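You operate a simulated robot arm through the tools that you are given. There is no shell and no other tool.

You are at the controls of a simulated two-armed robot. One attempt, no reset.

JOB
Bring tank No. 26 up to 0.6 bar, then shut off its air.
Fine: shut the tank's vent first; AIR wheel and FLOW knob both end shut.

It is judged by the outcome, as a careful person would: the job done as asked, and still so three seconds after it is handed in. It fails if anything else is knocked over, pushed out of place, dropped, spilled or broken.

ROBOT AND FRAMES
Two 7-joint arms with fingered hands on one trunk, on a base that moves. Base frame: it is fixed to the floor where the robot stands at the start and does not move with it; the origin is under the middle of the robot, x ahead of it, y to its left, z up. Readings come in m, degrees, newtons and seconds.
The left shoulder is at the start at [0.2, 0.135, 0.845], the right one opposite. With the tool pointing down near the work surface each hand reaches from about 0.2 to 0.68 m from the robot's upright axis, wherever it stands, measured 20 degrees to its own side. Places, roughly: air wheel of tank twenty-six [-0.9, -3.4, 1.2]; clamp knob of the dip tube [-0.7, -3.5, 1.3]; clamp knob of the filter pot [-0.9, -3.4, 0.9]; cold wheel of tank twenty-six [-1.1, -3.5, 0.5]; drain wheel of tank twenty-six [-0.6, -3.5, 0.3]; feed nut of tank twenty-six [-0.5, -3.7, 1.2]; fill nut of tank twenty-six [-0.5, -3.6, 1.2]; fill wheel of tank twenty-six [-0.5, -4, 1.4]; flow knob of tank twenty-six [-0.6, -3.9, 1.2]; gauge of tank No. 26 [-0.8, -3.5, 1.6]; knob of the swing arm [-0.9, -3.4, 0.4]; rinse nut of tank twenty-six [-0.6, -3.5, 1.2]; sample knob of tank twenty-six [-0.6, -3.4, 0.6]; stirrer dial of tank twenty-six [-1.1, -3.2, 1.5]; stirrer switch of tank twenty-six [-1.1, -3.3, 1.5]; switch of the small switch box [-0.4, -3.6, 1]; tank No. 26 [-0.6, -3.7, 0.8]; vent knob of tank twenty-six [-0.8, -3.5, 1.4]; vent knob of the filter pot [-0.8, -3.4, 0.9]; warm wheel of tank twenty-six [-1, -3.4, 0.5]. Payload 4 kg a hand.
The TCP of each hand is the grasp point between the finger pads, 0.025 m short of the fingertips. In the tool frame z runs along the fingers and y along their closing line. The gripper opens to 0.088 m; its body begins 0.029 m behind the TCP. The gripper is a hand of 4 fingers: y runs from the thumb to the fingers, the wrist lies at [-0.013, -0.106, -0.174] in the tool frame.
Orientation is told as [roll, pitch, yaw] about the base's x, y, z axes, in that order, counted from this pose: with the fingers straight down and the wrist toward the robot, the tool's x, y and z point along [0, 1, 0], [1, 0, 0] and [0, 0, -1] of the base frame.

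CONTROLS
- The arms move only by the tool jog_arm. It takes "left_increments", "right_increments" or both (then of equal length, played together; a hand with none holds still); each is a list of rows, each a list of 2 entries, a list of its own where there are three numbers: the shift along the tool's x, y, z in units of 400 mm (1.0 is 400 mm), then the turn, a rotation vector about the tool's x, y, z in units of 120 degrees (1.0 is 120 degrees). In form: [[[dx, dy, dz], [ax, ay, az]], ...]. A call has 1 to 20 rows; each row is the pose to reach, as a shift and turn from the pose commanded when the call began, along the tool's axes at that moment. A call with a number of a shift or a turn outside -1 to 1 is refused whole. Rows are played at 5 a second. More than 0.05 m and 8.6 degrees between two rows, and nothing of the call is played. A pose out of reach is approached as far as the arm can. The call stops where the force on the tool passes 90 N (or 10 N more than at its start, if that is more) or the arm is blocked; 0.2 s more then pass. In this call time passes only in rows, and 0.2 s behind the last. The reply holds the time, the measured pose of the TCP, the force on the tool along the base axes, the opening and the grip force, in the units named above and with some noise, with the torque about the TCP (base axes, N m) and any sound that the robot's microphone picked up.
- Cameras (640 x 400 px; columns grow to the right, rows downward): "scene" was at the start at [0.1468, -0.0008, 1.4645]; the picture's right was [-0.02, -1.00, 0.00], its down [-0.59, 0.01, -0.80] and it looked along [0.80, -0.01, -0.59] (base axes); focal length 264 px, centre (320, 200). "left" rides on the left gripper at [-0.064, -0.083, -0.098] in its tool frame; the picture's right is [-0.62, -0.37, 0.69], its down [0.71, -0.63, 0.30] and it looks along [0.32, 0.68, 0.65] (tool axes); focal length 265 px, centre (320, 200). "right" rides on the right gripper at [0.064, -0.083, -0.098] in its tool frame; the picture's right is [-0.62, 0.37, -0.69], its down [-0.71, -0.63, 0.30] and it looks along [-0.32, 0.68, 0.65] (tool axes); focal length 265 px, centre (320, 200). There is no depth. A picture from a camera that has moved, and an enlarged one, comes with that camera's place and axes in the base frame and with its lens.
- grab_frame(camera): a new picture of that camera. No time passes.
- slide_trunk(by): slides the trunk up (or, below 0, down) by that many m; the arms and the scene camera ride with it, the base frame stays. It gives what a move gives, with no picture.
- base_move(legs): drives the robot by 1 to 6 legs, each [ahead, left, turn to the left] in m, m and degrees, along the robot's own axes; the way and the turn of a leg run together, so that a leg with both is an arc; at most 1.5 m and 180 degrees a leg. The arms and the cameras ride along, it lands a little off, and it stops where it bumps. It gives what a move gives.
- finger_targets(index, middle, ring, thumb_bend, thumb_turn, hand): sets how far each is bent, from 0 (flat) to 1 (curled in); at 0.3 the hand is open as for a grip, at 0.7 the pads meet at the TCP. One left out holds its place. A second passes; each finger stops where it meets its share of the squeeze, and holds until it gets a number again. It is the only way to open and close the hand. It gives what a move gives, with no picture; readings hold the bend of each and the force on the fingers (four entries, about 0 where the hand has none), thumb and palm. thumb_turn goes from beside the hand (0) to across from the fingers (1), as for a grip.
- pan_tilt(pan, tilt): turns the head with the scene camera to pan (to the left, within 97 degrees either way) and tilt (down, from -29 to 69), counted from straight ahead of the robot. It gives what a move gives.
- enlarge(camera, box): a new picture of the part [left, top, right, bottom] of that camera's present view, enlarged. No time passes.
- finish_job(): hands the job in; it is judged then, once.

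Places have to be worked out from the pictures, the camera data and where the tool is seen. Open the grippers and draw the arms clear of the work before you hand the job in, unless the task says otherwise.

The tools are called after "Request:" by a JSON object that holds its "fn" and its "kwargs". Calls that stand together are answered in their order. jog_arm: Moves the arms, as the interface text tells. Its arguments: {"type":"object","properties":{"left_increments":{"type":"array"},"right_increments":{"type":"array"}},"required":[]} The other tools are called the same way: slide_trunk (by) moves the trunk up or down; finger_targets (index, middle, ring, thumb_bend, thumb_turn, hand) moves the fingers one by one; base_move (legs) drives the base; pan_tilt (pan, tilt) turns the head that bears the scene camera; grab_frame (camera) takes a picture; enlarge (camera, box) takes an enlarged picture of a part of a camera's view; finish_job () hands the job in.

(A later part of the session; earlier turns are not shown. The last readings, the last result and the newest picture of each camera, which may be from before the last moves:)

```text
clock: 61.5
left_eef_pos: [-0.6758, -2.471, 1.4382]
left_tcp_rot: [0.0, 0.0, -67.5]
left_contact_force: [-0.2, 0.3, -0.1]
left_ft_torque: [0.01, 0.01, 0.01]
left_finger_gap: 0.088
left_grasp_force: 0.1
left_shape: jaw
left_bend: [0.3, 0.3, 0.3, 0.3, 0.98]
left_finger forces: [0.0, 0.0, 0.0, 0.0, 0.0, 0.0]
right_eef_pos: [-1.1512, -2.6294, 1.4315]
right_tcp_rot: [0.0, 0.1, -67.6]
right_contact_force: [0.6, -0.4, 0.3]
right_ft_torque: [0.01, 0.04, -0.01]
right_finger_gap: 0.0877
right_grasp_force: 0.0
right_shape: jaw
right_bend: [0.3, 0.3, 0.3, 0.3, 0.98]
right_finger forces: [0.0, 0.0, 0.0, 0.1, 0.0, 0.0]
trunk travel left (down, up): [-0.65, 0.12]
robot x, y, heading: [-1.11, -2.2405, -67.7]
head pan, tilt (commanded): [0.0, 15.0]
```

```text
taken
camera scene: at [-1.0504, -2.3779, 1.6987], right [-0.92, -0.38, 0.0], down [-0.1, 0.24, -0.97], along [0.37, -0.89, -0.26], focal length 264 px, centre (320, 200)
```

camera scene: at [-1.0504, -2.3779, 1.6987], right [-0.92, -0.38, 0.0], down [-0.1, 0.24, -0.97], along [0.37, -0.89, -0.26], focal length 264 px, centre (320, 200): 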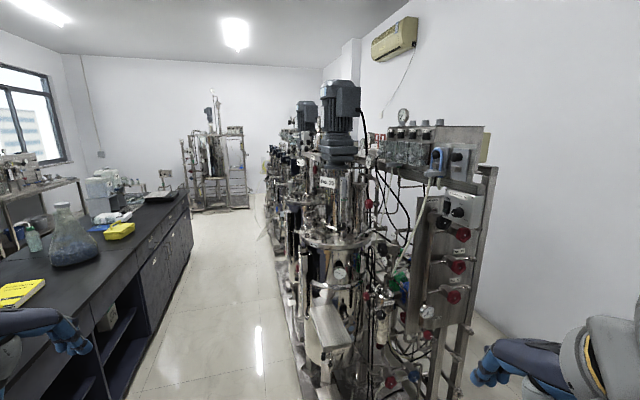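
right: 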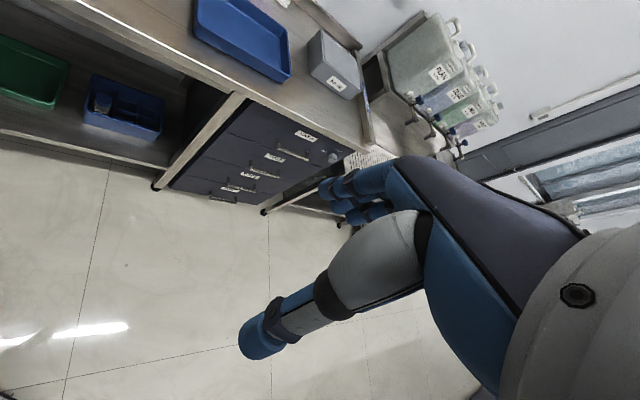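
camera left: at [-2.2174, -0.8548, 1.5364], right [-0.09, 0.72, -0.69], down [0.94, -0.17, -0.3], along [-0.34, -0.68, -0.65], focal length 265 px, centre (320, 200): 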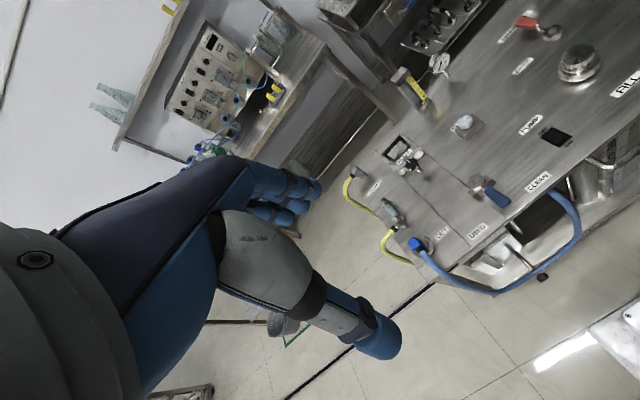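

Request:
{"fn": "enlarge", "kwargs": {"camera": "scene", "box": [300, 80, 420, 160]}}

Request:
{"fn": "enlarge", "kwargs": {"camera": "scene", "box": [300, 150, 420, 230]}}

Request:
{"fn": "enlarge", "kwargs": {"camera": "scene", "box": [300, 220, 420, 300]}}

Request:
{"fn": "enlarge", "kwargs": {"camera": "scene", "box": [390, 110, 510, 190]}}

Request:
{"fn": "enlarge", "kwargs": {"camera": "scene", "box": [390, 180, 510, 320]}}

```text
5.00 times, centred on (360, 120) of scene
camera zoom: at [-1.0504, -2.3779, 1.6987], right [-0.92, -0.38, 0.0], down [-0.1, 0.24, -0.97], along [0.37, -0.89, -0.26], focal length 1317 px, centre (120, 600)
```

zoom: 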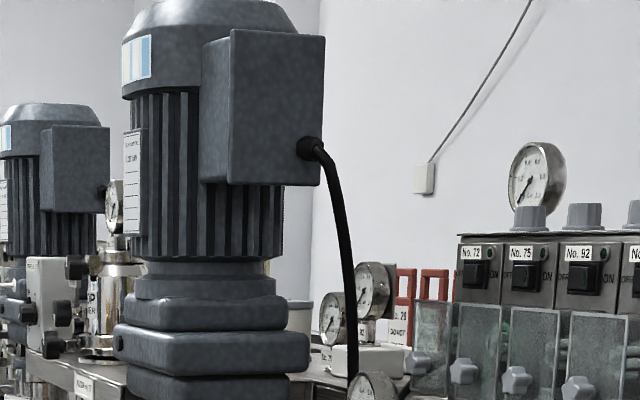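

```text
5.00 times, centred on (360, 190) of scene
camera zoom: at [-1.0504, -2.3779, 1.6987], right [-0.92, -0.38, 0.0], down [-0.1, 0.24, -0.97], along [0.37, -0.89, -0.26], focal length 1317 px, centre (120, 250)
```

zoom: 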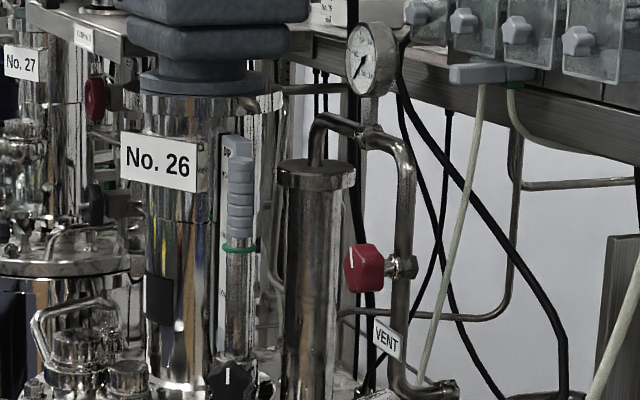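

```text
5.00 times, centred on (360, 260) of scene
camera zoom: at [-1.0504, -2.3779, 1.6987], right [-0.92, -0.38, 0.0], down [-0.1, 0.24, -0.97], along [0.37, -0.89, -0.26], focal length 1317 px, centre (120, -100)
```

zoom: 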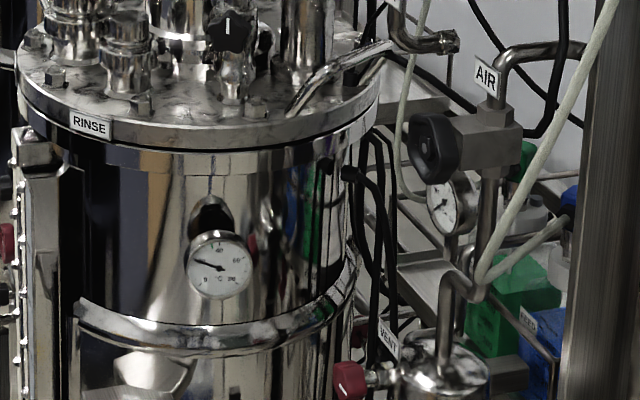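

```text
5.00 times, centred on (450, 150) of scene
camera zoom: at [-1.0504, -2.3779, 1.6987], right [-0.92, -0.38, 0.0], down [-0.1, 0.24, -0.97], along [0.37, -0.89, -0.26], focal length 1317 px, centre (-330, 450)
```

zoom: 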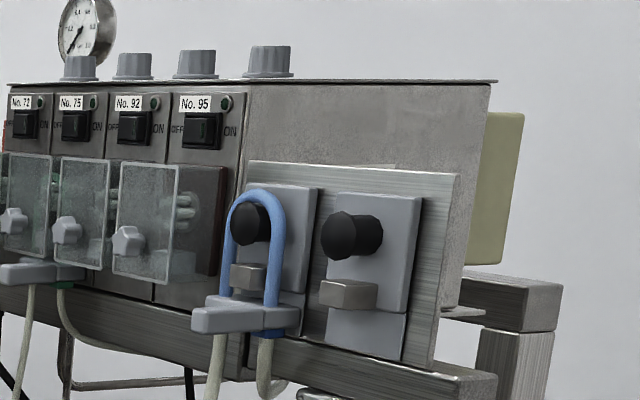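

```text
2.86 times, centred on (450, 250) of scene
camera zoom: at [-1.0504, -2.3779, 1.6987], right [-0.92, -0.38, 0.0], down [-0.1, 0.24, -0.97], along [0.37, -0.89, -0.26], focal length 753 px, centre (-51, 57)
```

zoom: 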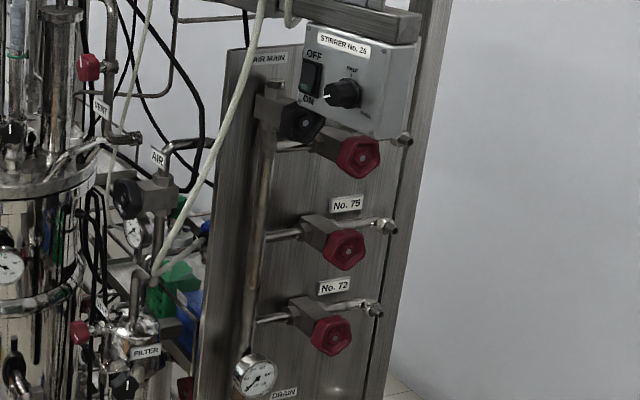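

The AIR wheel (black) sits on the pipe labelled AIR at right of the tank, the VENT knob (red) is above it with the tank's gauge over it; all face the aisle. I turn here to face the rack squarely, then edge into the aisle.

Request:
{"fn": "base_move", "kwargs": {"legs": [[0, 0, -74]]}}

Request:
{"fn": "pan_tilt", "kwargs": {"pan": 97, "tilt": 45}}

Request:
{"fn": "grab_frame", "kwargs": {"camera": "scene"}}

```text
clock: 65.2
left_eef_pos: [-1.2208, -2.7169, 1.4385]
left_tcp_rot: [-0.1, 0.0, -142.4]
left_contact_force: [0.6, -0.7, 0.1]
left_ft_torque: [0.02, 0.01, -0.01]
left_finger_gap: 0.0877
left_grasp_force: 0.1
left_shape: jaw
left_bend: [0.3, 0.3, 0.3, 0.3, 0.98]
left_finger forces: [0.1, 0.1, 0.0, 0.1, 0.1, 0.0]
right_eef_pos: [-1.4976, -2.2994, 1.4323]
right_tcp_rot: [0.0, 0.0, -142.4]
right_contact_force: [-0.1, 0.2, 0.1]
right_ft_torque: [0.01, -0.02, 0.0]
right_finger_gap: 0.0879
right_grasp_force: 0.1
right_shape: jaw
right_bend: [0.3, 0.3, 0.3, 0.3, 0.98]
right_finger forces: [0.0, 0.0, 0.0, 0.0, 0.0, 0.1]
trunk travel left (down, up): [-0.65, 0.12]
robot x, y, heading: [-1.1099, -2.2393, -142.2]
head pan, tilt (commanded): [0.0, 15.0]
```

```text
clock: 66.9
left_eef_pos: [-1.2211, -2.7161, 1.4382]
left_tcp_rot: [0.1, -0.1, -142.3]
left_contact_force: [-0.2, -0.2, 0.0]
left_ft_torque: [0.0, -0.01, -0.03]
left_finger_gap: 0.0878
left_grasp_force: 0.2
left_shape: jaw
left_bend: [0.3, 0.3, 0.3, 0.3, 0.98]
left_finger forces: [0.0, 0.0, 0.0, 0.0, 0.0, 0.1]
right_eef_pos: [-1.4984, -2.2981, 1.4301]
right_tcp_rot: [-0.1, 0.1, -142.2]
right_contact_force: [0.1, -0.2, 0.3]
right_ft_torque: [-0.02, -0.01, 0.01]
right_finger_gap: 0.0876
right_grasp_force: 0.1
right_shape: jaw
right_bend: [0.3, 0.3, 0.3, 0.3, 0.98]
right_finger forces: [0.1, 0.0, 0.1, 0.0, 0.0, 0.0]
trunk travel left (down, up): [-0.65, 0.12]
robot x, y, heading: [-1.1104, -2.236, -142.5]
head pan, tilt (commanded): [97.0, 45.0]
```

```text
taken
camera scene: at [-1.0995, -2.3307, 1.6519], right [-0.71, -0.7, 0.0], down [-0.5, 0.5, -0.71], along [0.5, -0.5, -0.71], focal length 264 px, centre (320, 200)
```

scene: 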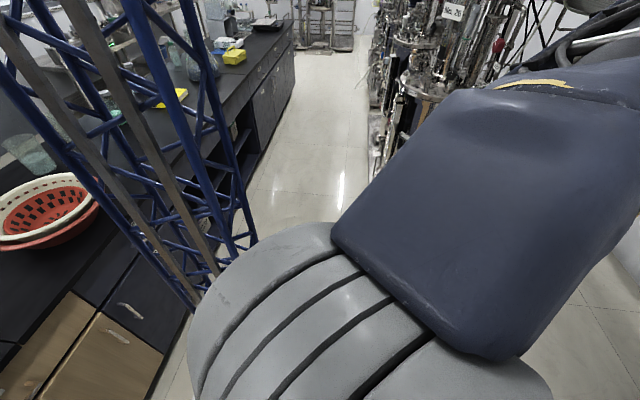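

The aisle by the tank looks about 1.05 m wide and clear. I back up a little to its middle and strafe left in two short legs to come in front of the tank.

Request:
{"fn": "base_move", "kwargs": {"legs": [[-0.14, 0.3, 1], [0, 0.4, 0]]}}

Request:
{"fn": "pan_tilt", "kwargs": {"pan": 35, "tilt": 20}}

Request:
{"fn": "grab_frame", "kwargs": {"camera": "scene"}}

Request:
{"fn": "grab_frame", "kwargs": {"camera": "left"}}

```text
clock: 71.2
left_eef_pos: [-0.6682, -3.1812, 1.4375]
left_tcp_rot: [0.1, -0.1, -141.3]
left_contact_force: [-0.1, 0.3, 0.7]
left_ft_torque: [-0.02, -0.03, 0.0]
left_finger_gap: 0.0877
left_grasp_force: 0.1
left_shape: jaw
left_bend: [0.3, 0.3, 0.3, 0.3, 0.98]
left_finger forces: [0.0, 0.0, 0.1, 0.1, 0.0, 0.0]
right_eef_pos: [-0.9497, -2.7684, 1.4317]
right_tcp_rot: [0.0, 0.0, -141.3]
right_contact_force: [-0.4, 0.8, 0.6]
right_ft_torque: [0.0, 0.0, 0.01]
right_finger_gap: 0.0876
right_grasp_force: 0.1
right_shape: jaw
right_bend: [0.3, 0.3, 0.3, 0.3, 0.98]
right_finger forces: [0.0, 0.0, 0.0, 0.1, 0.0, 0.1]
trunk travel left (down, up): [-0.65, 0.12]
robot x, y, heading: [-0.5643, -2.7002, -141.4]
head pan, tilt (commanded): [97.0, 45.0]
```

```text
clock: 72.5
left_eef_pos: [-0.6678, -3.1819, 1.4385]
left_tcp_rot: [0.0, 0.1, -141.3]
left_contact_force: [0.4, 0.1, -0.4]
left_ft_torque: [0.0, 0.0, -0.01]
left_finger_gap: 0.0877
left_grasp_force: 0.1
left_shape: jaw
left_bend: [0.3, 0.3, 0.3, 0.3, 0.98]
left_finger forces: [0.0, 0.0, 0.0, 0.0, 0.1, 0.1]
right_eef_pos: [-0.9499, -2.768, 1.4314]
right_tcp_rot: [0.1, -0.1, -141.4]
right_contact_force: [-0.5, -0.1, -0.3]
right_ft_torque: [-0.02, -0.02, 0.01]
right_finger_gap: 0.0878
right_grasp_force: 0.1
right_shape: jaw
right_bend: [0.3, 0.3, 0.3, 0.3, 0.98]
right_finger forces: [0.1, 0.0, 0.1, 0.1, 0.1, 0.0]
trunk travel left (down, up): [-0.65, 0.12]
robot x, y, heading: [-0.5623, -2.6977, -141.3]
head pan, tilt (commanded): [35.0, 20.0]
```

```text
taken
camera scene: at [-0.6361, -2.826, 1.6905], right [-0.96, 0.28, 0.0], down [0.1, 0.33, -0.94], along [-0.26, -0.9, -0.34], focal length 264 px, centre (320, 200)
```

scene: 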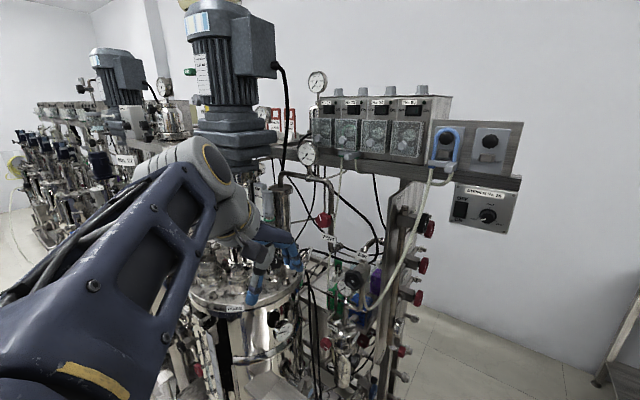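

```text
taken
camera left: at [-0.6433, -3.0789, 1.5364], right [-0.1, 0.71, -0.69], down [0.94, -0.16, -0.3], along [-0.33, -0.68, -0.65], focal length 265 px, centre (320, 200)
```

left: 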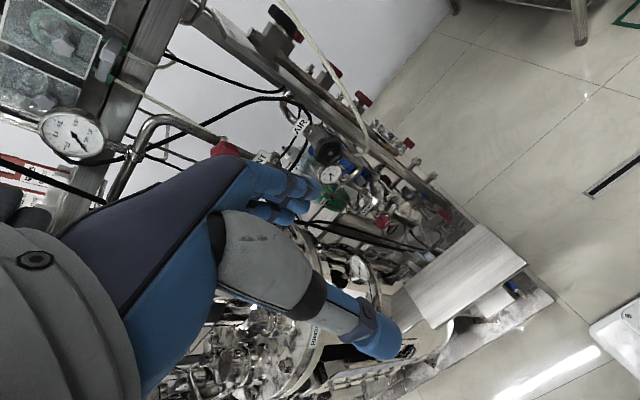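

Now the front of the rack is close and the gauge, VENT knob and AIR wheel are in view. I enlarge these parts.

Request:
{"fn": "enlarge", "kwargs": {"camera": "scene", "box": [260, 120, 380, 220]}}

Request:
{"fn": "enlarge", "kwargs": {"camera": "scene", "box": [270, 200, 390, 300]}}

Request:
{"fn": "enlarge", "kwargs": {"camera": "scene", "box": [370, 180, 450, 360]}}

Request:
{"fn": "enlarge", "kwargs": {"camera": "left", "box": [200, 90, 440, 240]}}

```text
4.00 times, centred on (320, 170) of scene
camera zoom: at [-0.6361, -2.826, 1.6905], right [-0.96, 0.28, 0.0], down [0.1, 0.33, -0.94], along [-0.26, -0.9, -0.34], focal length 1054 px, centre (320, 320)
```

zoom: 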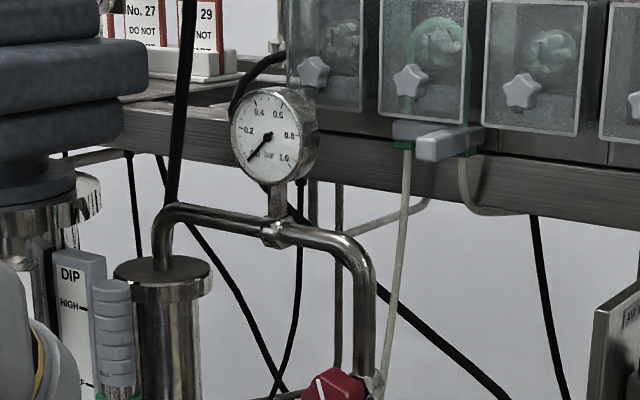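

```text
4.00 times, centred on (330, 250) of scene
camera zoom: at [-0.6361, -2.826, 1.6905], right [-0.96, 0.28, 0.0], down [0.1, 0.33, -0.94], along [-0.26, -0.9, -0.34], focal length 1054 px, centre (280, 0)
```

zoom: 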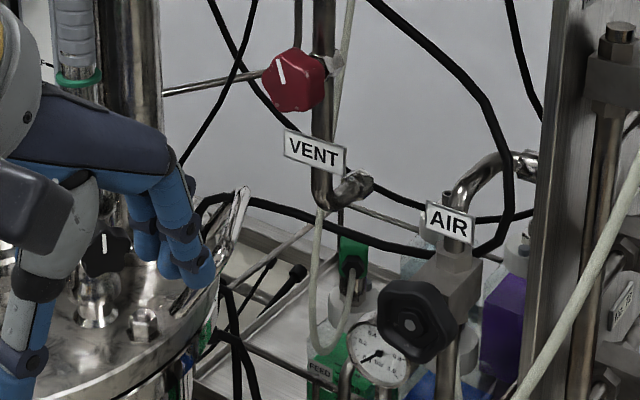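

```text
2.22 times, centred on (410, 270) of scene
camera zoom: at [-0.6361, -2.826, 1.6905], right [-0.96, 0.28, 0.0], down [0.1, 0.33, -0.94], along [-0.26, -0.9, -0.34], focal length 586 px, centre (120, 44)
```

zoom: 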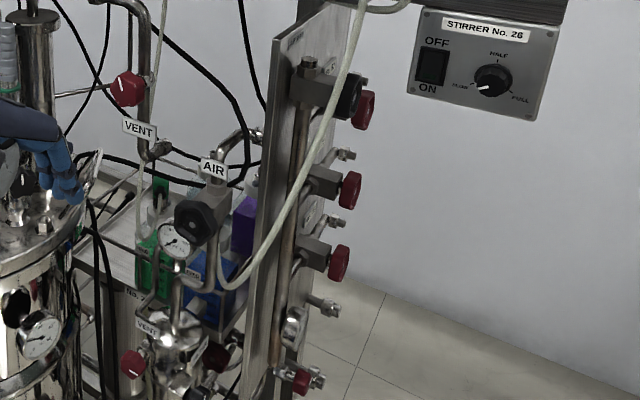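

```text
2.67 times, centred on (320, 165) of left
camera zoom: at [-0.6433, -3.0789, 1.5364], right [-0.1, 0.71, -0.69], down [0.94, -0.16, -0.3], along [-0.33, -0.68, -0.65], focal length 708 px, centre (320, 293)
```

zoom: 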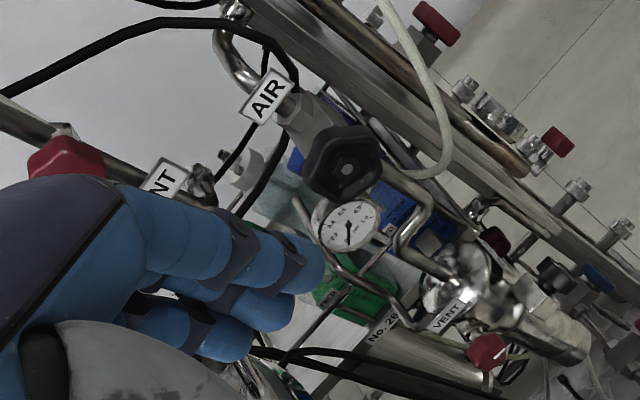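

Triangulated from two views: VENT knob at about (-0.833, -3.460, 1.391), AIR wheel at about (-0.910, -3.417, 1.209); the tank gauge reads about 0 on a 0–1.0 bar scale. I strafe further left to find the FLOW knob on the tank's other side.

Request:
{"fn": "base_move", "kwargs": {"legs": [[0, 0.55, 0]]}}

Request:
{"fn": "pan_tilt", "kwargs": {"pan": 12, "tilt": 25}}

Request:
{"fn": "grab_frame", "kwargs": {"camera": "scene"}}

Request:
{"fn": "grab_frame", "kwargs": {"camera": "left"}}

Request:
{"fn": "grab_frame", "kwargs": {"camera": "right"}}

```text
clock: 75.6
left_eef_pos: [-0.3246, -3.6092, 1.4384]
left_tcp_rot: [0.0, 0.0, -141.2]
left_contact_force: [-0.3, 0.3, -0.1]
left_ft_torque: [-0.01, 0.04, -0.04]
left_finger_gap: 0.0875
left_grasp_force: 0.1
left_shape: jaw
left_bend: [0.3, 0.3, 0.3, 0.3, 0.98]
left_finger forces: [0.0, 0.1, 0.1, 0.1, 0.0, 0.0]
right_eef_pos: [-0.6065, -3.1971, 1.4321]
right_tcp_rot: [0.0, 0.0, -141.3]
right_contact_force: [0.1, 0.4, 0.0]
right_ft_torque: [0.01, 0.0, 0.03]
right_finger_gap: 0.0879
right_grasp_force: 0.1
right_shape: jaw
right_bend: [0.3, 0.3, 0.3, 0.3, 0.98]
right_finger forces: [0.0, 0.0, 0.0, 0.0, 0.0, 0.0]
trunk travel left (down, up): [-0.65, 0.12]
robot x, y, heading: [-0.2202, -3.1287, -141.3]
head pan, tilt (commanded): [35.0, 20.0]
```

```text
clock: 76.5
left_eef_pos: [-0.3258, -3.6098, 1.438]
left_tcp_rot: [0.1, 0.0, -141.3]
left_contact_force: [0.2, -0.7, -0.4]
left_ft_torque: [-0.02, 0.01, 0.0]
left_finger_gap: 0.0876
left_grasp_force: 0.2
left_shape: jaw
left_bend: [0.3, 0.3, 0.3, 0.3, 0.98]
left_finger forces: [0.1, 0.0, 0.0, 0.1, 0.0, 0.1]
right_eef_pos: [-0.6084, -3.1977, 1.4322]
right_tcp_rot: [0.0, 0.1, -141.4]
right_contact_force: [0.0, 0.1, -0.4]
right_ft_torque: [-0.02, 0.03, -0.01]
right_finger_gap: 0.0875
right_grasp_force: 0.1
right_shape: jaw
right_bend: [0.3, 0.3, 0.3, 0.3, 0.98]
right_finger forces: [0.1, 0.0, 0.0, 0.0, 0.0, 0.0]
trunk travel left (down, up): [-0.65, 0.12]
robot x, y, heading: [-0.2227, -3.1308, -141.3]
head pan, tilt (commanded): [12.0, 25.0]
```

```text
taken
camera scene: at [-0.3255, -3.2365, 1.6825], right [-0.77, 0.63, 0.0], down [0.27, 0.33, -0.91], along [-0.57, -0.7, -0.42], focal length 264 px, centre (320, 200)
```

scene: 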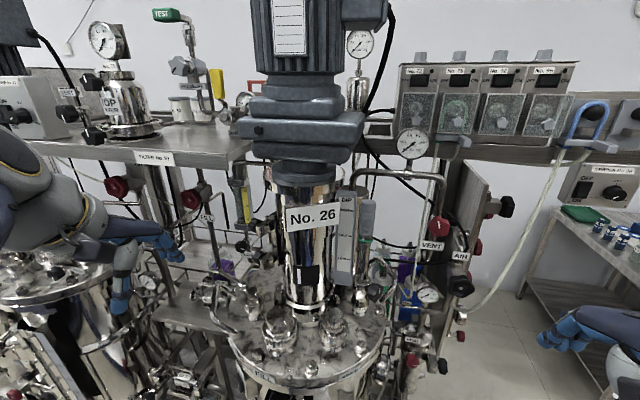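

```text
taken
camera left: at [-0.3004, -3.5075, 1.5364], right [-0.1, 0.71, -0.69], down [0.94, -0.16, -0.3], along [-0.33, -0.68, -0.65], focal length 265 px, centre (320, 200)
```

left: 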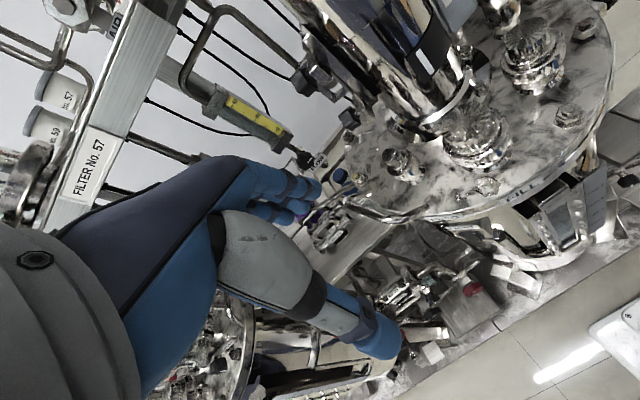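

```text
taken
camera right: at [-0.5026, -3.1955, 1.5304], right [-0.67, 0.25, 0.69], down [0.05, 0.95, -0.3], along [-0.74, -0.17, -0.65], focal length 265 px, centre (320, 200)
```

right: 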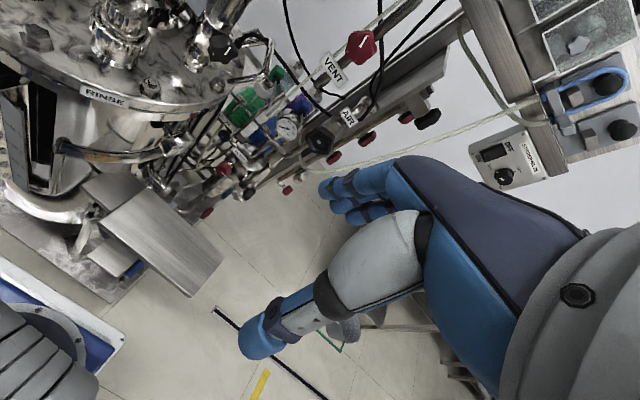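

A yellow-scaled rotameter with a black knob hangs left of the No. 26 column – likely FLOW. I enlarge that area and the gauge.

Request:
{"fn": "enlarge", "kwargs": {"camera": "scene", "box": [150, 130, 290, 270]}}

Request:
{"fn": "enlarge", "kwargs": {"camera": "scene", "box": [380, 110, 480, 210]}}

Request:
{"fn": "enlarge", "kwargs": {"camera": "scene", "box": [380, 200, 500, 320]}}

Request:
{"fn": "enlarge", "kwargs": {"camera": "left", "box": [180, 50, 420, 250]}}

```text
2.86 times, centred on (220, 200) of scene
camera zoom: at [-0.3255, -3.2365, 1.6825], right [-0.77, 0.63, 0.0], down [0.27, 0.33, -0.91], along [-0.57, -0.7, -0.42], focal length 753 px, centre (606, 200)
```

zoom: 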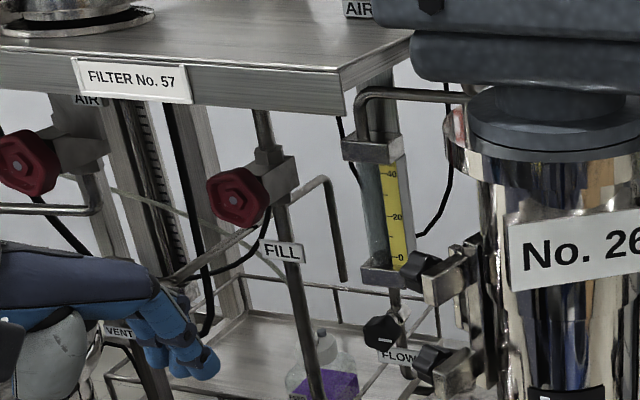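

```text
4.00 times, centred on (430, 160) of scene
camera zoom: at [-0.3255, -3.2365, 1.6825], right [-0.77, 0.63, 0.0], down [0.27, 0.33, -0.91], along [-0.57, -0.7, -0.42], focal length 1054 px, centre (-120, 360)
```

zoom: 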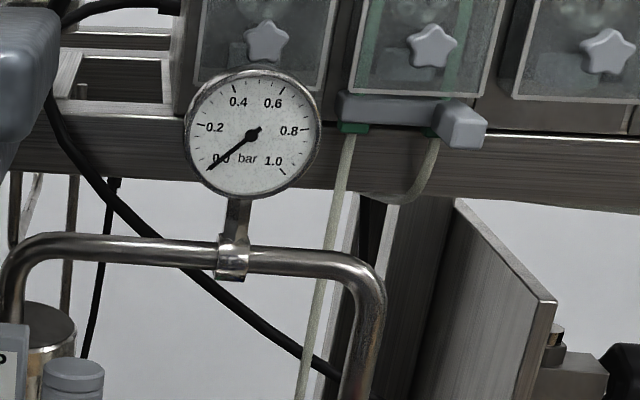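

```text
3.33 times, centred on (440, 260) of scene
camera zoom: at [-0.3255, -3.2365, 1.6825], right [-0.77, 0.63, 0.0], down [0.27, 0.33, -0.91], along [-0.57, -0.7, -0.42], focal length 878 px, centre (-80, 0)
```

zoom: 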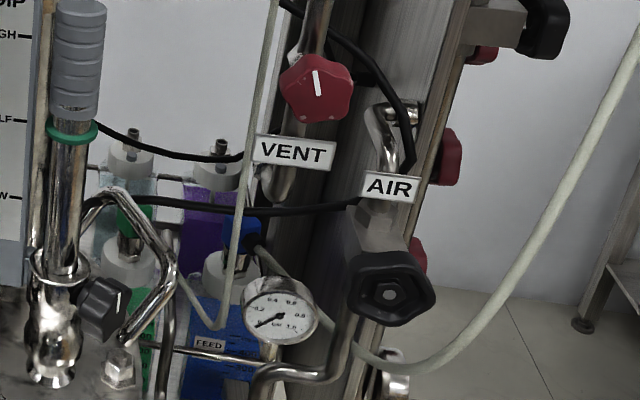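

```text
2.00 times, centred on (300, 150) of left
camera zoom: at [-0.3004, -3.5075, 1.5364], right [-0.1, 0.71, -0.69], down [0.94, -0.16, -0.3], along [-0.33, -0.68, -0.65], focal length 531 px, centre (360, 300)
```

zoom: 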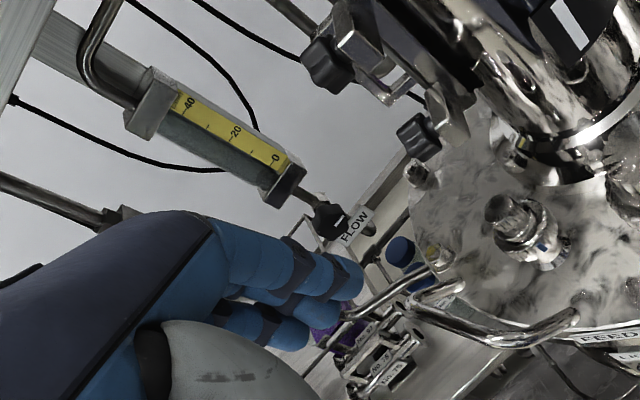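

The FLOW knob (rotameter, left) is at about (-0.564, -3.902, 1.218); from here the right hand can reach VENT and AIR and the left hand FLOW. The tank gauge reads 0.0. I bring the right hand up to point forward, about 0.15 m short of the VENT knob.

Request:
{"fn": "jog_arm", "kwargs": {"right_increments": [[[0.0126, 0.0387, 0.0085], [-0.0625, 0, 0]], [[0.0252, 0.0775, 0.017], [-0.125, 0, 0]], [[0.0379, 0.1162, 0.0256], [-0.1875, 0, 0]], [[0.0505, 0.155, 0.0342], [-0.25, 0, 0]], [[0.0631, 0.1937, 0.0427], [-0.3125, 0, 0]], [[0.0757, 0.2325, 0.0512], [-0.375, 0, 0]], [[0.0884, 0.2712, 0.0598], [-0.4375, 0, 0]], [[0.101, 0.31, 0.0683], [-0.5, 0, 0]], [[0.1136, 0.3487, 0.0769], [-0.5625, 0, 0]], [[0.1262, 0.3875, 0.0854], [-0.625, 0, 0]], [[0.1389, 0.4262, 0.094], [-0.6875, 0, 0]], [[0.1515, 0.465, 0.1025], [-0.75, 0, 0]]]}}

Request:
{"fn": "grab_frame", "kwargs": {"camera": "scene"}}

Request:
{"fn": "grab_frame", "kwargs": {"camera": "right"}}

```text
clock: 79.1
left_eef_pos: [-0.3239, -3.6092, 1.4388]
left_tcp_rot: [0.1, 0.1, -141.5]
left_contact_force: [0.6, -0.1, -0.3]
left_ft_torque: [-0.01, -0.01, 0.0]
left_finger_gap: 0.0878
left_grasp_force: 0.0
left_shape: jaw
left_bend: [0.3, 0.3, 0.3, 0.3, 0.98]
left_finger forces: [0.0, 0.0, 0.1, 0.1, 0.0, 0.1]
right_eef_pos: [-0.7792, -3.402, 1.4304]
right_tcp_rot: [164.5, -89.9, 54.3]
right_contact_force: [0.3, -0.1, 0.0]
right_ft_torque: [0.0, -0.01, -0.04]
right_finger_gap: 0.0877
right_grasp_force: 0.1
right_shape: jaw
right_bend: [0.3, 0.3, 0.3, 0.3, 0.98]
right_finger forces: [0.0, 0.0, 0.1, 0.1, 0.0, 0.0]
right hand out of reach, approached as far as the arm can: row 7, 8, 9, 10, 11, 12
trunk travel left (down, up): [-0.65, 0.12]
robot x, y, heading: [-0.2212, -3.1314, -141.3]
head pan, tilt (commanded): [12.0, 25.0]
```

```text
taken
camera scene: at [-0.3251, -3.2355, 1.6825], right [-0.77, 0.63, 0.0], down [0.27, 0.33, -0.91], along [-0.57, -0.7, -0.42], focal length 264 px, centre (320, 200)
```

scene: 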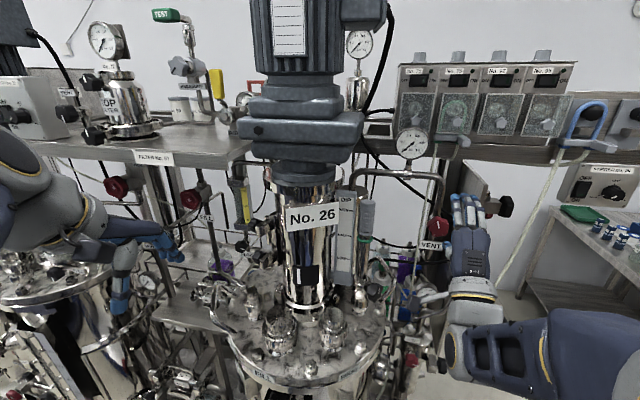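

```text
taken
camera right: at [-0.662, -3.3917, 1.3486], right [0.15, 0.92, 0.37], down [-0.68, 0.37, -0.63], along [-0.71, -0.15, 0.68], focal length 265 px, centre (320, 200)
```

right: 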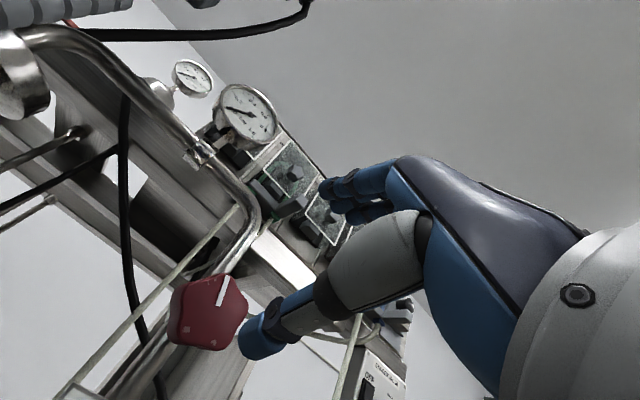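

The pose was out of reach (arm too folded, trunk too high), and the hand stopped at f≈2.735, 4 cm too high. I draw it back half-way, then will lower the trunk 0.2 m so the arm is less folded.

Request:
{"fn": "jog_arm", "kwargs": {"right_increments": [[[-0.0126, 0.0085, -0.0387], [0.0625, 0, 0]], [[-0.0252, 0.017, -0.0775], [0.125, 0, 0]], [[-0.0379, 0.0256, -0.1162], [0.1875, 0, 0]], [[-0.0505, 0.0342, -0.155], [0.25, 0, 0]], [[-0.0631, 0.0427, -0.1937], [0.3125, 0, 0]], [[-0.0757, 0.0512, -0.2325], [0.375, 0, 0]]]}}

Request:
{"fn": "slide_trunk", "kwargs": {"by": -0.22}}

Request:
{"fn": "grab_frame", "kwargs": {"camera": "scene"}}

```text
clock: 80.5
left_eef_pos: [-0.3249, -3.6104, 1.4391]
left_tcp_rot: [0.0, 0.0, -141.4]
left_contact_force: [-0.7, -0.3, 0.1]
left_ft_torque: [-0.02, 0.0, 0.03]
left_finger_gap: 0.0878
left_grasp_force: 0.1
left_shape: jaw
left_bend: [0.3, 0.3, 0.3, 0.3, 0.98]
left_finger forces: [0.0, 0.0, 0.1, 0.1, 0.1, 0.0]
right_eef_pos: [-0.7253, -3.3213, 1.4541]
right_tcp_rot: [0.0, -45.0, -141.4]
right_contact_force: [-0.1, 0.0, -1.3]
right_ft_torque: [0.0, 0.01, -0.01]
right_finger_gap: 0.0877
right_grasp_force: 0.2
right_shape: jaw
right_bend: [0.3, 0.3, 0.3, 0.3, 0.98]
right_finger forces: [0.1, 0.0, 0.0, 0.0, 0.0, 0.0]
right hand out of reach, approached as far as the arm can: row 1, 2
trunk travel left (down, up): [-0.65, 0.12]
robot x, y, heading: [-0.2205, -3.1286, -141.6]
head pan, tilt (commanded): [12.0, 25.0]
```

```text
clock: 82.8
left_eef_pos: [-0.3254, -3.609, 1.2183]
left_tcp_rot: [0.0, 0.1, -141.2]
left_contact_force: [0.4, 0.3, 1.1]
left_ft_torque: [0.0, 0.0, 0.0]
left_finger_gap: 0.0874
left_grasp_force: 0.1
left_shape: jaw
left_bend: [0.3, 0.3, 0.3, 0.3, 0.98]
left_finger forces: [0.0, 0.0, 0.0, 0.1, 0.1, 0.0]
right_eef_pos: [-0.7248, -3.322, 1.2331]
right_tcp_rot: [0.0, -45.1, -141.3]
right_contact_force: [1.1, -0.1, 0.2]
right_ft_torque: [0.01, 0.01, 0.0]
right_finger_gap: 0.0878
right_grasp_force: 0.0
right_shape: jaw
right_bend: [0.3, 0.3, 0.3, 0.3, 0.98]
right_finger forces: [0.1, 0.0, 0.0, 0.0, 0.0, 0.0]
trunk travel left (down, up): [-0.43, 0.34]
robot x, y, heading: [-0.2184, -3.1238, -141.8]
head pan, tilt (commanded): [12.0, 25.0]
```

```text
taken
camera scene: at [-0.3255, -3.2365, 1.4625], right [-0.77, 0.63, 0.0], down [0.27, 0.33, -0.91], along [-0.57, -0.7, -0.42], focal length 264 px, centre (320, 200)
```

scene: 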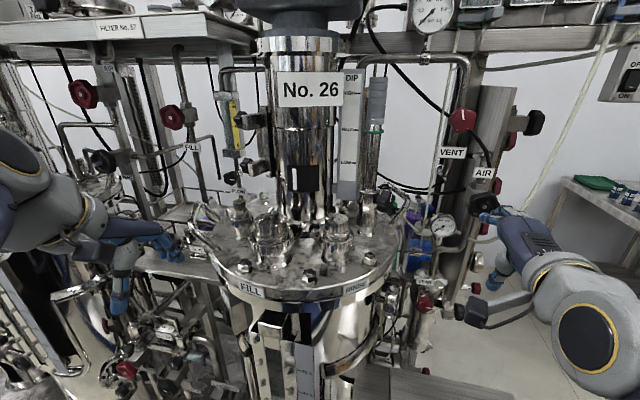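

The commanded pose follows the reached one, good. Now with the trunk lower I turn the right hand to point straight ahead, level with the VENT knob and about 0.13 m short of it.

Request:
{"fn": "jog_arm", "kwargs": {"right_increments": [[[0.011, 0.043, -0.0266], [-0.047, 0, 0]], [[0.0225, 0.0864, -0.0533], [-0.094, 0, 0]], [[0.034, 0.1296, -0.08], [-0.141, 0, 0]], [[0.045, 0.1728, -0.1065], [-0.1875, 0, 0]], [[0.056, 0.216, -0.133], [-0.2344, 0, 0]], [[0.0675, 0.2592, -0.16], [-0.281, 0, 0]], [[0.079, 0.3024, -0.186], [-0.328, 0, 0]], [[0.09, 0.3456, -0.213], [-0.375, 0, 0]]]}}

Request:
{"fn": "grab_frame", "kwargs": {"camera": "scene"}}

Request:
{"fn": "grab_frame", "kwargs": {"camera": "right"}}

```text
clock: 84.6
left_eef_pos: [-0.3254, -3.6092, 1.219]
left_tcp_rot: [0.0, 0.0, -141.3]
left_contact_force: [-0.3, 0.7, 0.3]
left_ft_torque: [-0.01, 0.0, -0.02]
left_finger_gap: 0.0881
left_grasp_force: 0.0
left_shape: jaw
left_bend: [0.3, 0.3, 0.3, 0.3, 0.98]
left_finger forces: [0.0, 0.0, 0.0, 0.0, 0.0, 0.1]
right_eef_pos: [-0.7308, -3.3728, 1.3917]
right_tcp_rot: [-168.3, -89.9, 27.1]
right_contact_force: [0.0, 0.0, 1.2]
right_ft_torque: [-0.01, -0.01, 0.04]
right_finger_gap: 0.0877
right_grasp_force: 0.0
right_shape: jaw
right_bend: [0.3, 0.3, 0.3, 0.3, 0.98]
right_finger forces: [0.0, 0.0, 0.1, 0.0, 0.0, 0.0]
trunk travel left (down, up): [-0.43, 0.34]
robot x, y, heading: [-0.2199, -3.1287, -141.3]
head pan, tilt (commanded): [12.0, 25.0]
```

```text
taken
camera scene: at [-0.3255, -3.2364, 1.4624], right [-0.77, 0.63, 0.0], down [0.27, 0.33, -0.91], along [-0.57, -0.7, -0.42], focal length 264 px, centre (320, 200)
```

scene: 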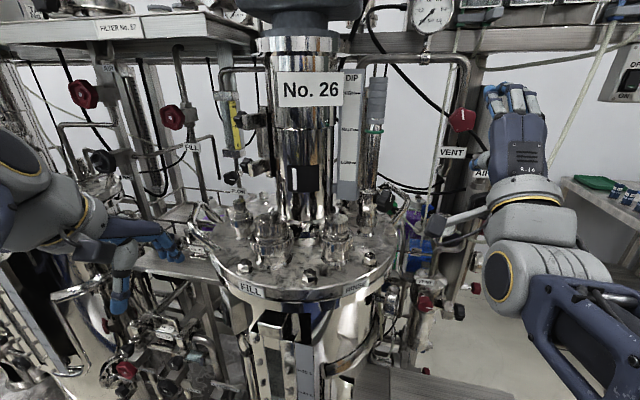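

```text
taken
camera right: at [-0.6151, -3.3626, 1.3089], right [0.15, 0.92, 0.37], down [-0.68, 0.37, -0.63], along [-0.71, -0.15, 0.68], focal length 265 px, centre (320, 200)
```

right: 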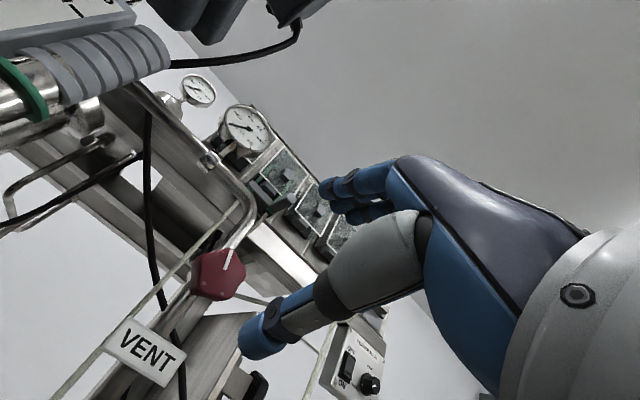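

The VENT knob is dead ahead of the right hand (checked again in the right camera: l 2.175, z 1.392). Closing is clockwise, so I wind the hand back by 75 degrees first, to see that the wrist can take it.

Request:
{"fn": "jog_arm", "kwargs": {"right_increments": [[[0, 0, 0], [0, 0, -0.0625]], [[0, 0, 0], [0, 0, -0.125]], [[0, 0, 0], [0, 0, -0.1875]], [[0, 0, 0], [0, 0, -0.25]], [[0, 0, 0], [0, 0, -0.3125]], [[0, 0, 0], [0, 0, -0.375]], [[0, 0, 0], [0, 0, -0.4375]], [[0, 0, 0], [0, 0, -0.5]], [[0, 0, 0], [0, 0, -0.5625]], [[0, 0, 0], [0, 0, -0.625]]]}}

Request:
{"fn": "grab_frame", "kwargs": {"camera": "scene"}}

Request:
{"fn": "grab_frame", "kwargs": {"camera": "right"}}

```text
clock: 86.8
left_eef_pos: [-0.3246, -3.6106, 1.2184]
left_tcp_rot: [-0.1, -0.1, -141.3]
left_contact_force: [1.2, -0.3, -0.1]
left_ft_torque: [0.02, 0.0, -0.05]
left_finger_gap: 0.0879
left_grasp_force: 0.0
left_shape: jaw
left_bend: [0.3, 0.3, 0.3, 0.3, 0.98]
left_finger forces: [0.0, 0.0, 0.1, 0.0, 0.1, 0.1]
right_eef_pos: [-0.7321, -3.3744, 1.3918]
right_tcp_rot: [-90.0, -14.9, -51.4]
right_contact_force: [0.2, -0.8, 0.3]
right_ft_torque: [-0.01, 0.02, 0.02]
right_finger_gap: 0.0878
right_grasp_force: 0.1
right_shape: jaw
right_bend: [0.3, 0.3, 0.3, 0.3, 0.98]
right_finger forces: [0.0, 0.0, 0.0, 0.1, 0.0, 0.0]
trunk travel left (down, up): [-0.43, 0.34]
robot x, y, heading: [-0.2185, -3.1299, -141.4]
head pan, tilt (commanded): [12.0, 25.0]
```

```text
taken
camera scene: at [-0.3255, -3.2364, 1.4624], right [-0.77, 0.63, 0.0], down [0.27, 0.33, -0.91], along [-0.57, -0.7, -0.42], focal length 264 px, centre (320, 200)
```

scene: 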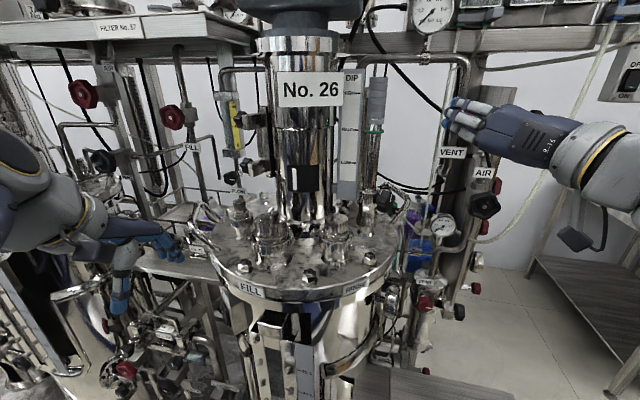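

```text
taken
camera right: at [-0.6958, -3.2624, 1.3085], right [0.66, 0.28, 0.69], down [-0.73, 0.43, 0.53], along [-0.15, -0.86, 0.49], focal length 265 px, centre (320, 200)
```

right: 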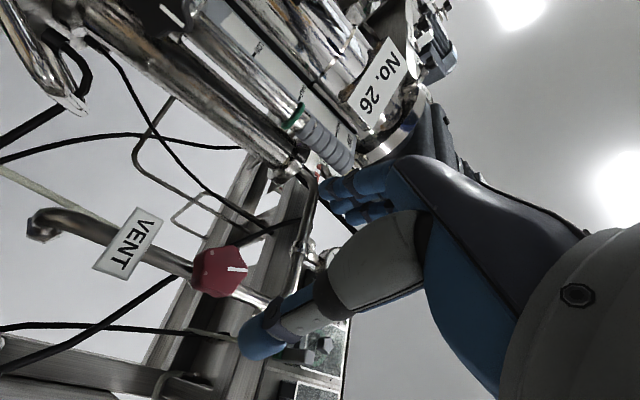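

The wound-back hand is fine and the knob sits between thumb and fingers in the hand camera. I advance 0.119 m so that the pads straddle the knob.

Request:
{"fn": "jog_arm", "kwargs": {"right_increments": [[[0, 0, 0.05], [0, 0, 0]], [[0, 0, 0.1], [0, 0, 0]], [[0, 0, 0.15], [0, 0, 0]], [[0, 0, 0.2], [0, 0, 0]], [[0, 0, 0.25], [0, 0, 0]], [[0, 0, 0.2975], [0, 0, 0]]]}}

Request:
{"fn": "grab_frame", "kwargs": {"camera": "scene"}}

Request:
{"fn": "grab_frame", "kwargs": {"camera": "right"}}

```text
clock: 88.2
left_eef_pos: [-0.324, -3.6092, 1.2191]
left_tcp_rot: [0.0, 0.0, -141.3]
left_contact_force: [0.8, 0.6, 0.4]
left_ft_torque: [0.01, 0.01, -0.05]
left_finger_gap: 0.0878
left_grasp_force: 0.1
left_shape: jaw
left_bend: [0.3, 0.3, 0.3, 0.3, 0.98]
left_finger forces: [0.1, 0.1, 0.0, 0.0, 0.1, 0.0]
right_eef_pos: [-0.825, -3.4475, 1.3915]
right_tcp_rot: [-90.0, -15.0, -51.4]
right_contact_force: [-0.3, -0.1, 0.0]
right_ft_torque: [0.0, -0.02, 0.03]
right_finger_gap: 0.0876
right_grasp_force: 0.1
right_shape: jaw
right_bend: [0.3, 0.3, 0.3, 0.3, 0.98]
right_finger forces: [0.0, 0.0, 0.1, 0.0, 0.0, 0.0]
trunk travel left (down, up): [-0.43, 0.34]
robot x, y, heading: [-0.2199, -3.1271, -141.2]
head pan, tilt (commanded): [12.0, 25.0]
```

```text
taken
camera scene: at [-0.3254, -3.2363, 1.4625], right [-0.77, 0.63, 0.0], down [0.27, 0.33, -0.91], along [-0.57, -0.7, -0.42], focal length 264 px, centre (320, 200)
```

scene: 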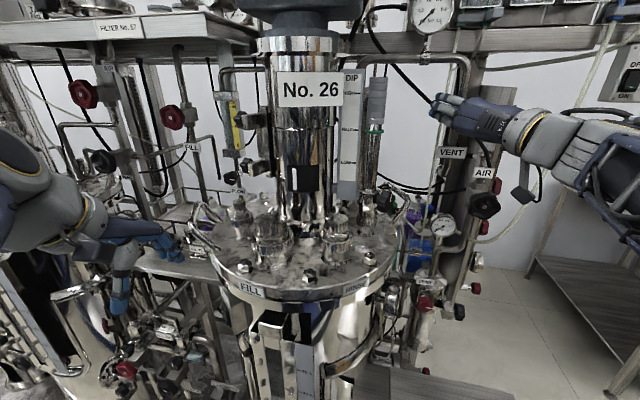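

```text
taken
camera right: at [-0.7888, -3.3368, 1.3085], right [0.66, 0.28, 0.69], down [-0.73, 0.43, 0.53], along [-0.15, -0.86, 0.49], focal length 265 px, centre (320, 200)
```

right: 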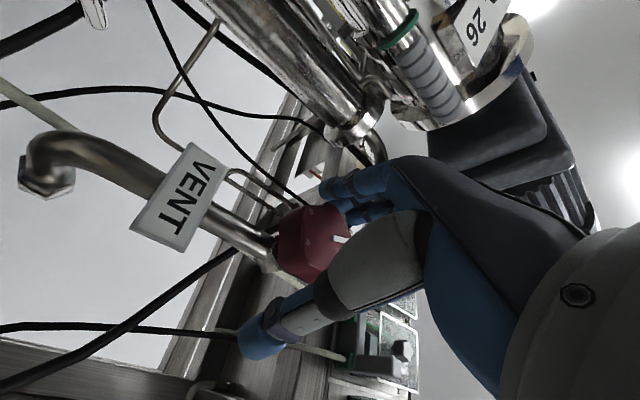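

The knob now sits between thumb and fingers with no contact force. I close the right hand on it.

Request:
{"fn": "finger_targets", "kwargs": {"hand": "right", "index": 0.6, "middle": 0.6, "ring": 0.6, "thumb_bend": 0.6}}

Request:
{"fn": "grab_frame", "kwargs": {"camera": "right"}}

```text
clock: 89.2
left_eef_pos: [-0.3262, -3.61, 1.2188]
left_tcp_rot: [0.0, 0.1, -141.3]
left_contact_force: [-0.3, 0.1, 0.3]
left_ft_torque: [-0.02, -0.03, -0.01]
left_finger_gap: 0.0877
left_grasp_force: 0.0
left_shape: jaw
left_bend: [0.3, 0.3, 0.3, 0.3, 0.98]
left_finger forces: [0.0, 0.1, 0.1, 0.1, 0.1, 0.0]
right_eef_pos: [-0.8259, -3.4487, 1.3922]
right_tcp_rot: [-90.0, -15.0, -51.3]
right_contact_force: [-1.3, -1.9, 0.1]
right_ft_torque: [-0.02, 0.06, -0.01]
right_finger_gap: 0.0327
right_grasp_force: 4.3
right_shape: fingers
right_bend: [0.54, 0.59, 0.6, 0.55, 0.98]
right_finger forces: [3.9, 0.9, 0.0, 0.0, 4.5, 0.0]
trunk travel left (down, up): [-0.43, 0.34]
robot x, y, heading: [-0.2184, -3.128, -141.4]
head pan, tilt (commanded): [12.0, 25.0]
```

```text
taken
camera right: at [-0.7887, -3.3368, 1.3085], right [0.66, 0.28, 0.69], down [-0.73, 0.43, 0.53], along [-0.15, -0.86, 0.49], focal length 265 px, centre (320, 200)
```

right: 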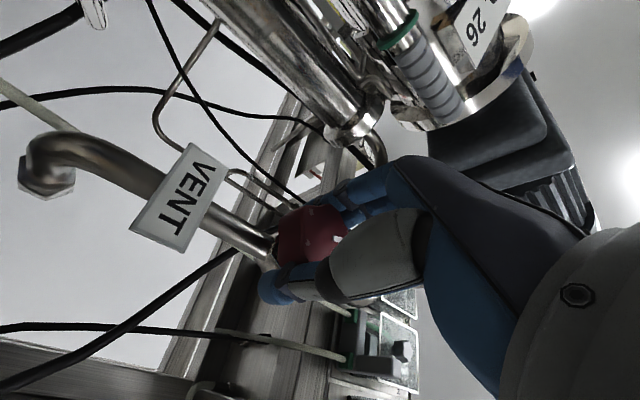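

Thumb and index hold the knob with about 4 N. I squeeze somewhat harder, then turn it clockwise.

Request:
{"fn": "finger_targets", "kwargs": {"hand": "right", "index": 0.68, "middle": 0.68, "ring": 0.64, "thumb_bend": 0.68}}

Request:
{"fn": "jog_arm", "kwargs": {"right_increments": [[[0, 0, 0], [0, 0, 0.06]], [[0, 0, 0], [0, 0, 0.12]], [[0, 0, 0], [0, 0, 0.18]], [[0, 0, 0], [0, 0, 0.24]]]}}

Request:
{"fn": "grab_frame", "kwargs": {"camera": "right"}}

Request:
{"fn": "grab_frame", "kwargs": {"camera": "scene"}}

```text
clock: 90.2
left_eef_pos: [-0.3255, -3.6094, 1.2179]
left_tcp_rot: [0.0, 0.0, -141.3]
left_contact_force: [0.4, -0.3, 0.4]
left_ft_torque: [0.0, -0.03, -0.02]
left_finger_gap: 0.0878
left_grasp_force: 0.1
left_shape: jaw
left_bend: [0.3, 0.3, 0.3, 0.3, 0.98]
left_finger forces: [0.0, 0.0, 0.0, 0.0, 0.0, 0.1]
right_eef_pos: [-0.826, -3.4478, 1.3918]
right_tcp_rot: [-90.0, -15.0, -51.2]
right_contact_force: [-2.2, -4.0, 2.4]
right_ft_torque: [0.02, 0.02, 0.04]
right_finger_gap: 0.0312
right_grasp_force: 11.8
right_shape: fingers
right_bend: [0.55, 0.62, 0.64, 0.56, 0.97]
right_finger forces: [8.9, 4.8, 0.0, 0.0, 10.6, 0.0]
trunk travel left (down, up): [-0.43, 0.34]
robot x, y, heading: [-0.2203, -3.1284, -141.2]
head pan, tilt (commanded): [12.0, 25.0]
```

```text
clock: 91.2
left_eef_pos: [-0.3248, -3.6105, 1.2194]
left_tcp_rot: [0.0, -0.1, -141.3]
left_contact_force: [0.3, -0.1, -0.4]
left_ft_torque: [-0.02, -0.02, 0.0]
left_finger_gap: 0.0875
left_grasp_force: 0.1
left_shape: jaw
left_bend: [0.3, 0.3, 0.3, 0.3, 0.98]
left_finger forces: [0.0, 0.0, 0.0, 0.0, 0.1, 0.0]
right_eef_pos: [-0.8258, -3.4475, 1.3924]
right_tcp_rot: [-90.0, -43.9, -51.4]
right_contact_force: [-3.6, -1.9, 1.4]
right_ft_torque: [-0.02, 0.06, -0.01]
right_finger_gap: 0.031
right_grasp_force: 12.2
right_shape: fingers
right_bend: [0.56, 0.62, 0.64, 0.56, 0.97]
right_finger forces: [7.8, 4.3, 0.0, 0.1, 11.9, 0.0]
trunk travel left (down, up): [-0.43, 0.34]
robot x, y, heading: [-0.2204, -3.1303, -141.3]
head pan, tilt (commanded): [12.0, 25.0]
```

```text
taken
camera right: at [-0.7584, -3.3748, 1.2879], right [0.44, 0.56, 0.7], down [-0.83, 0.55, 0.08], along [-0.34, -0.62, 0.71], focal length 265 px, centre (320, 200)
```

right: 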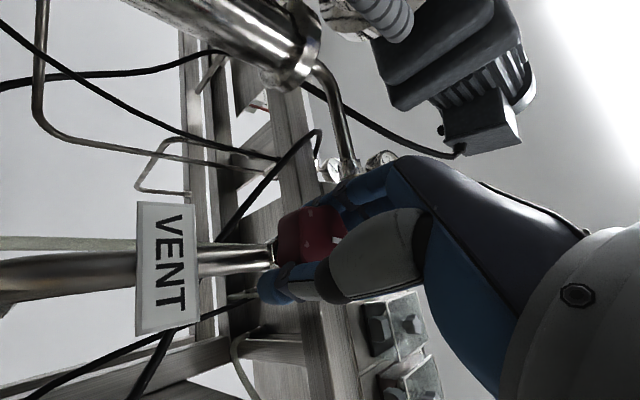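

```text
taken
camera scene: at [-0.3257, -3.2365, 1.4624], right [-0.77, 0.63, 0.0], down [0.27, 0.33, -0.91], along [-0.57, -0.7, -0.42], focal length 264 px, centre (320, 200)
```

scene: 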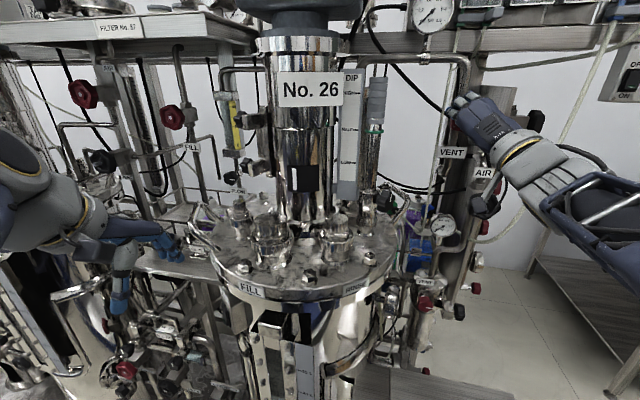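

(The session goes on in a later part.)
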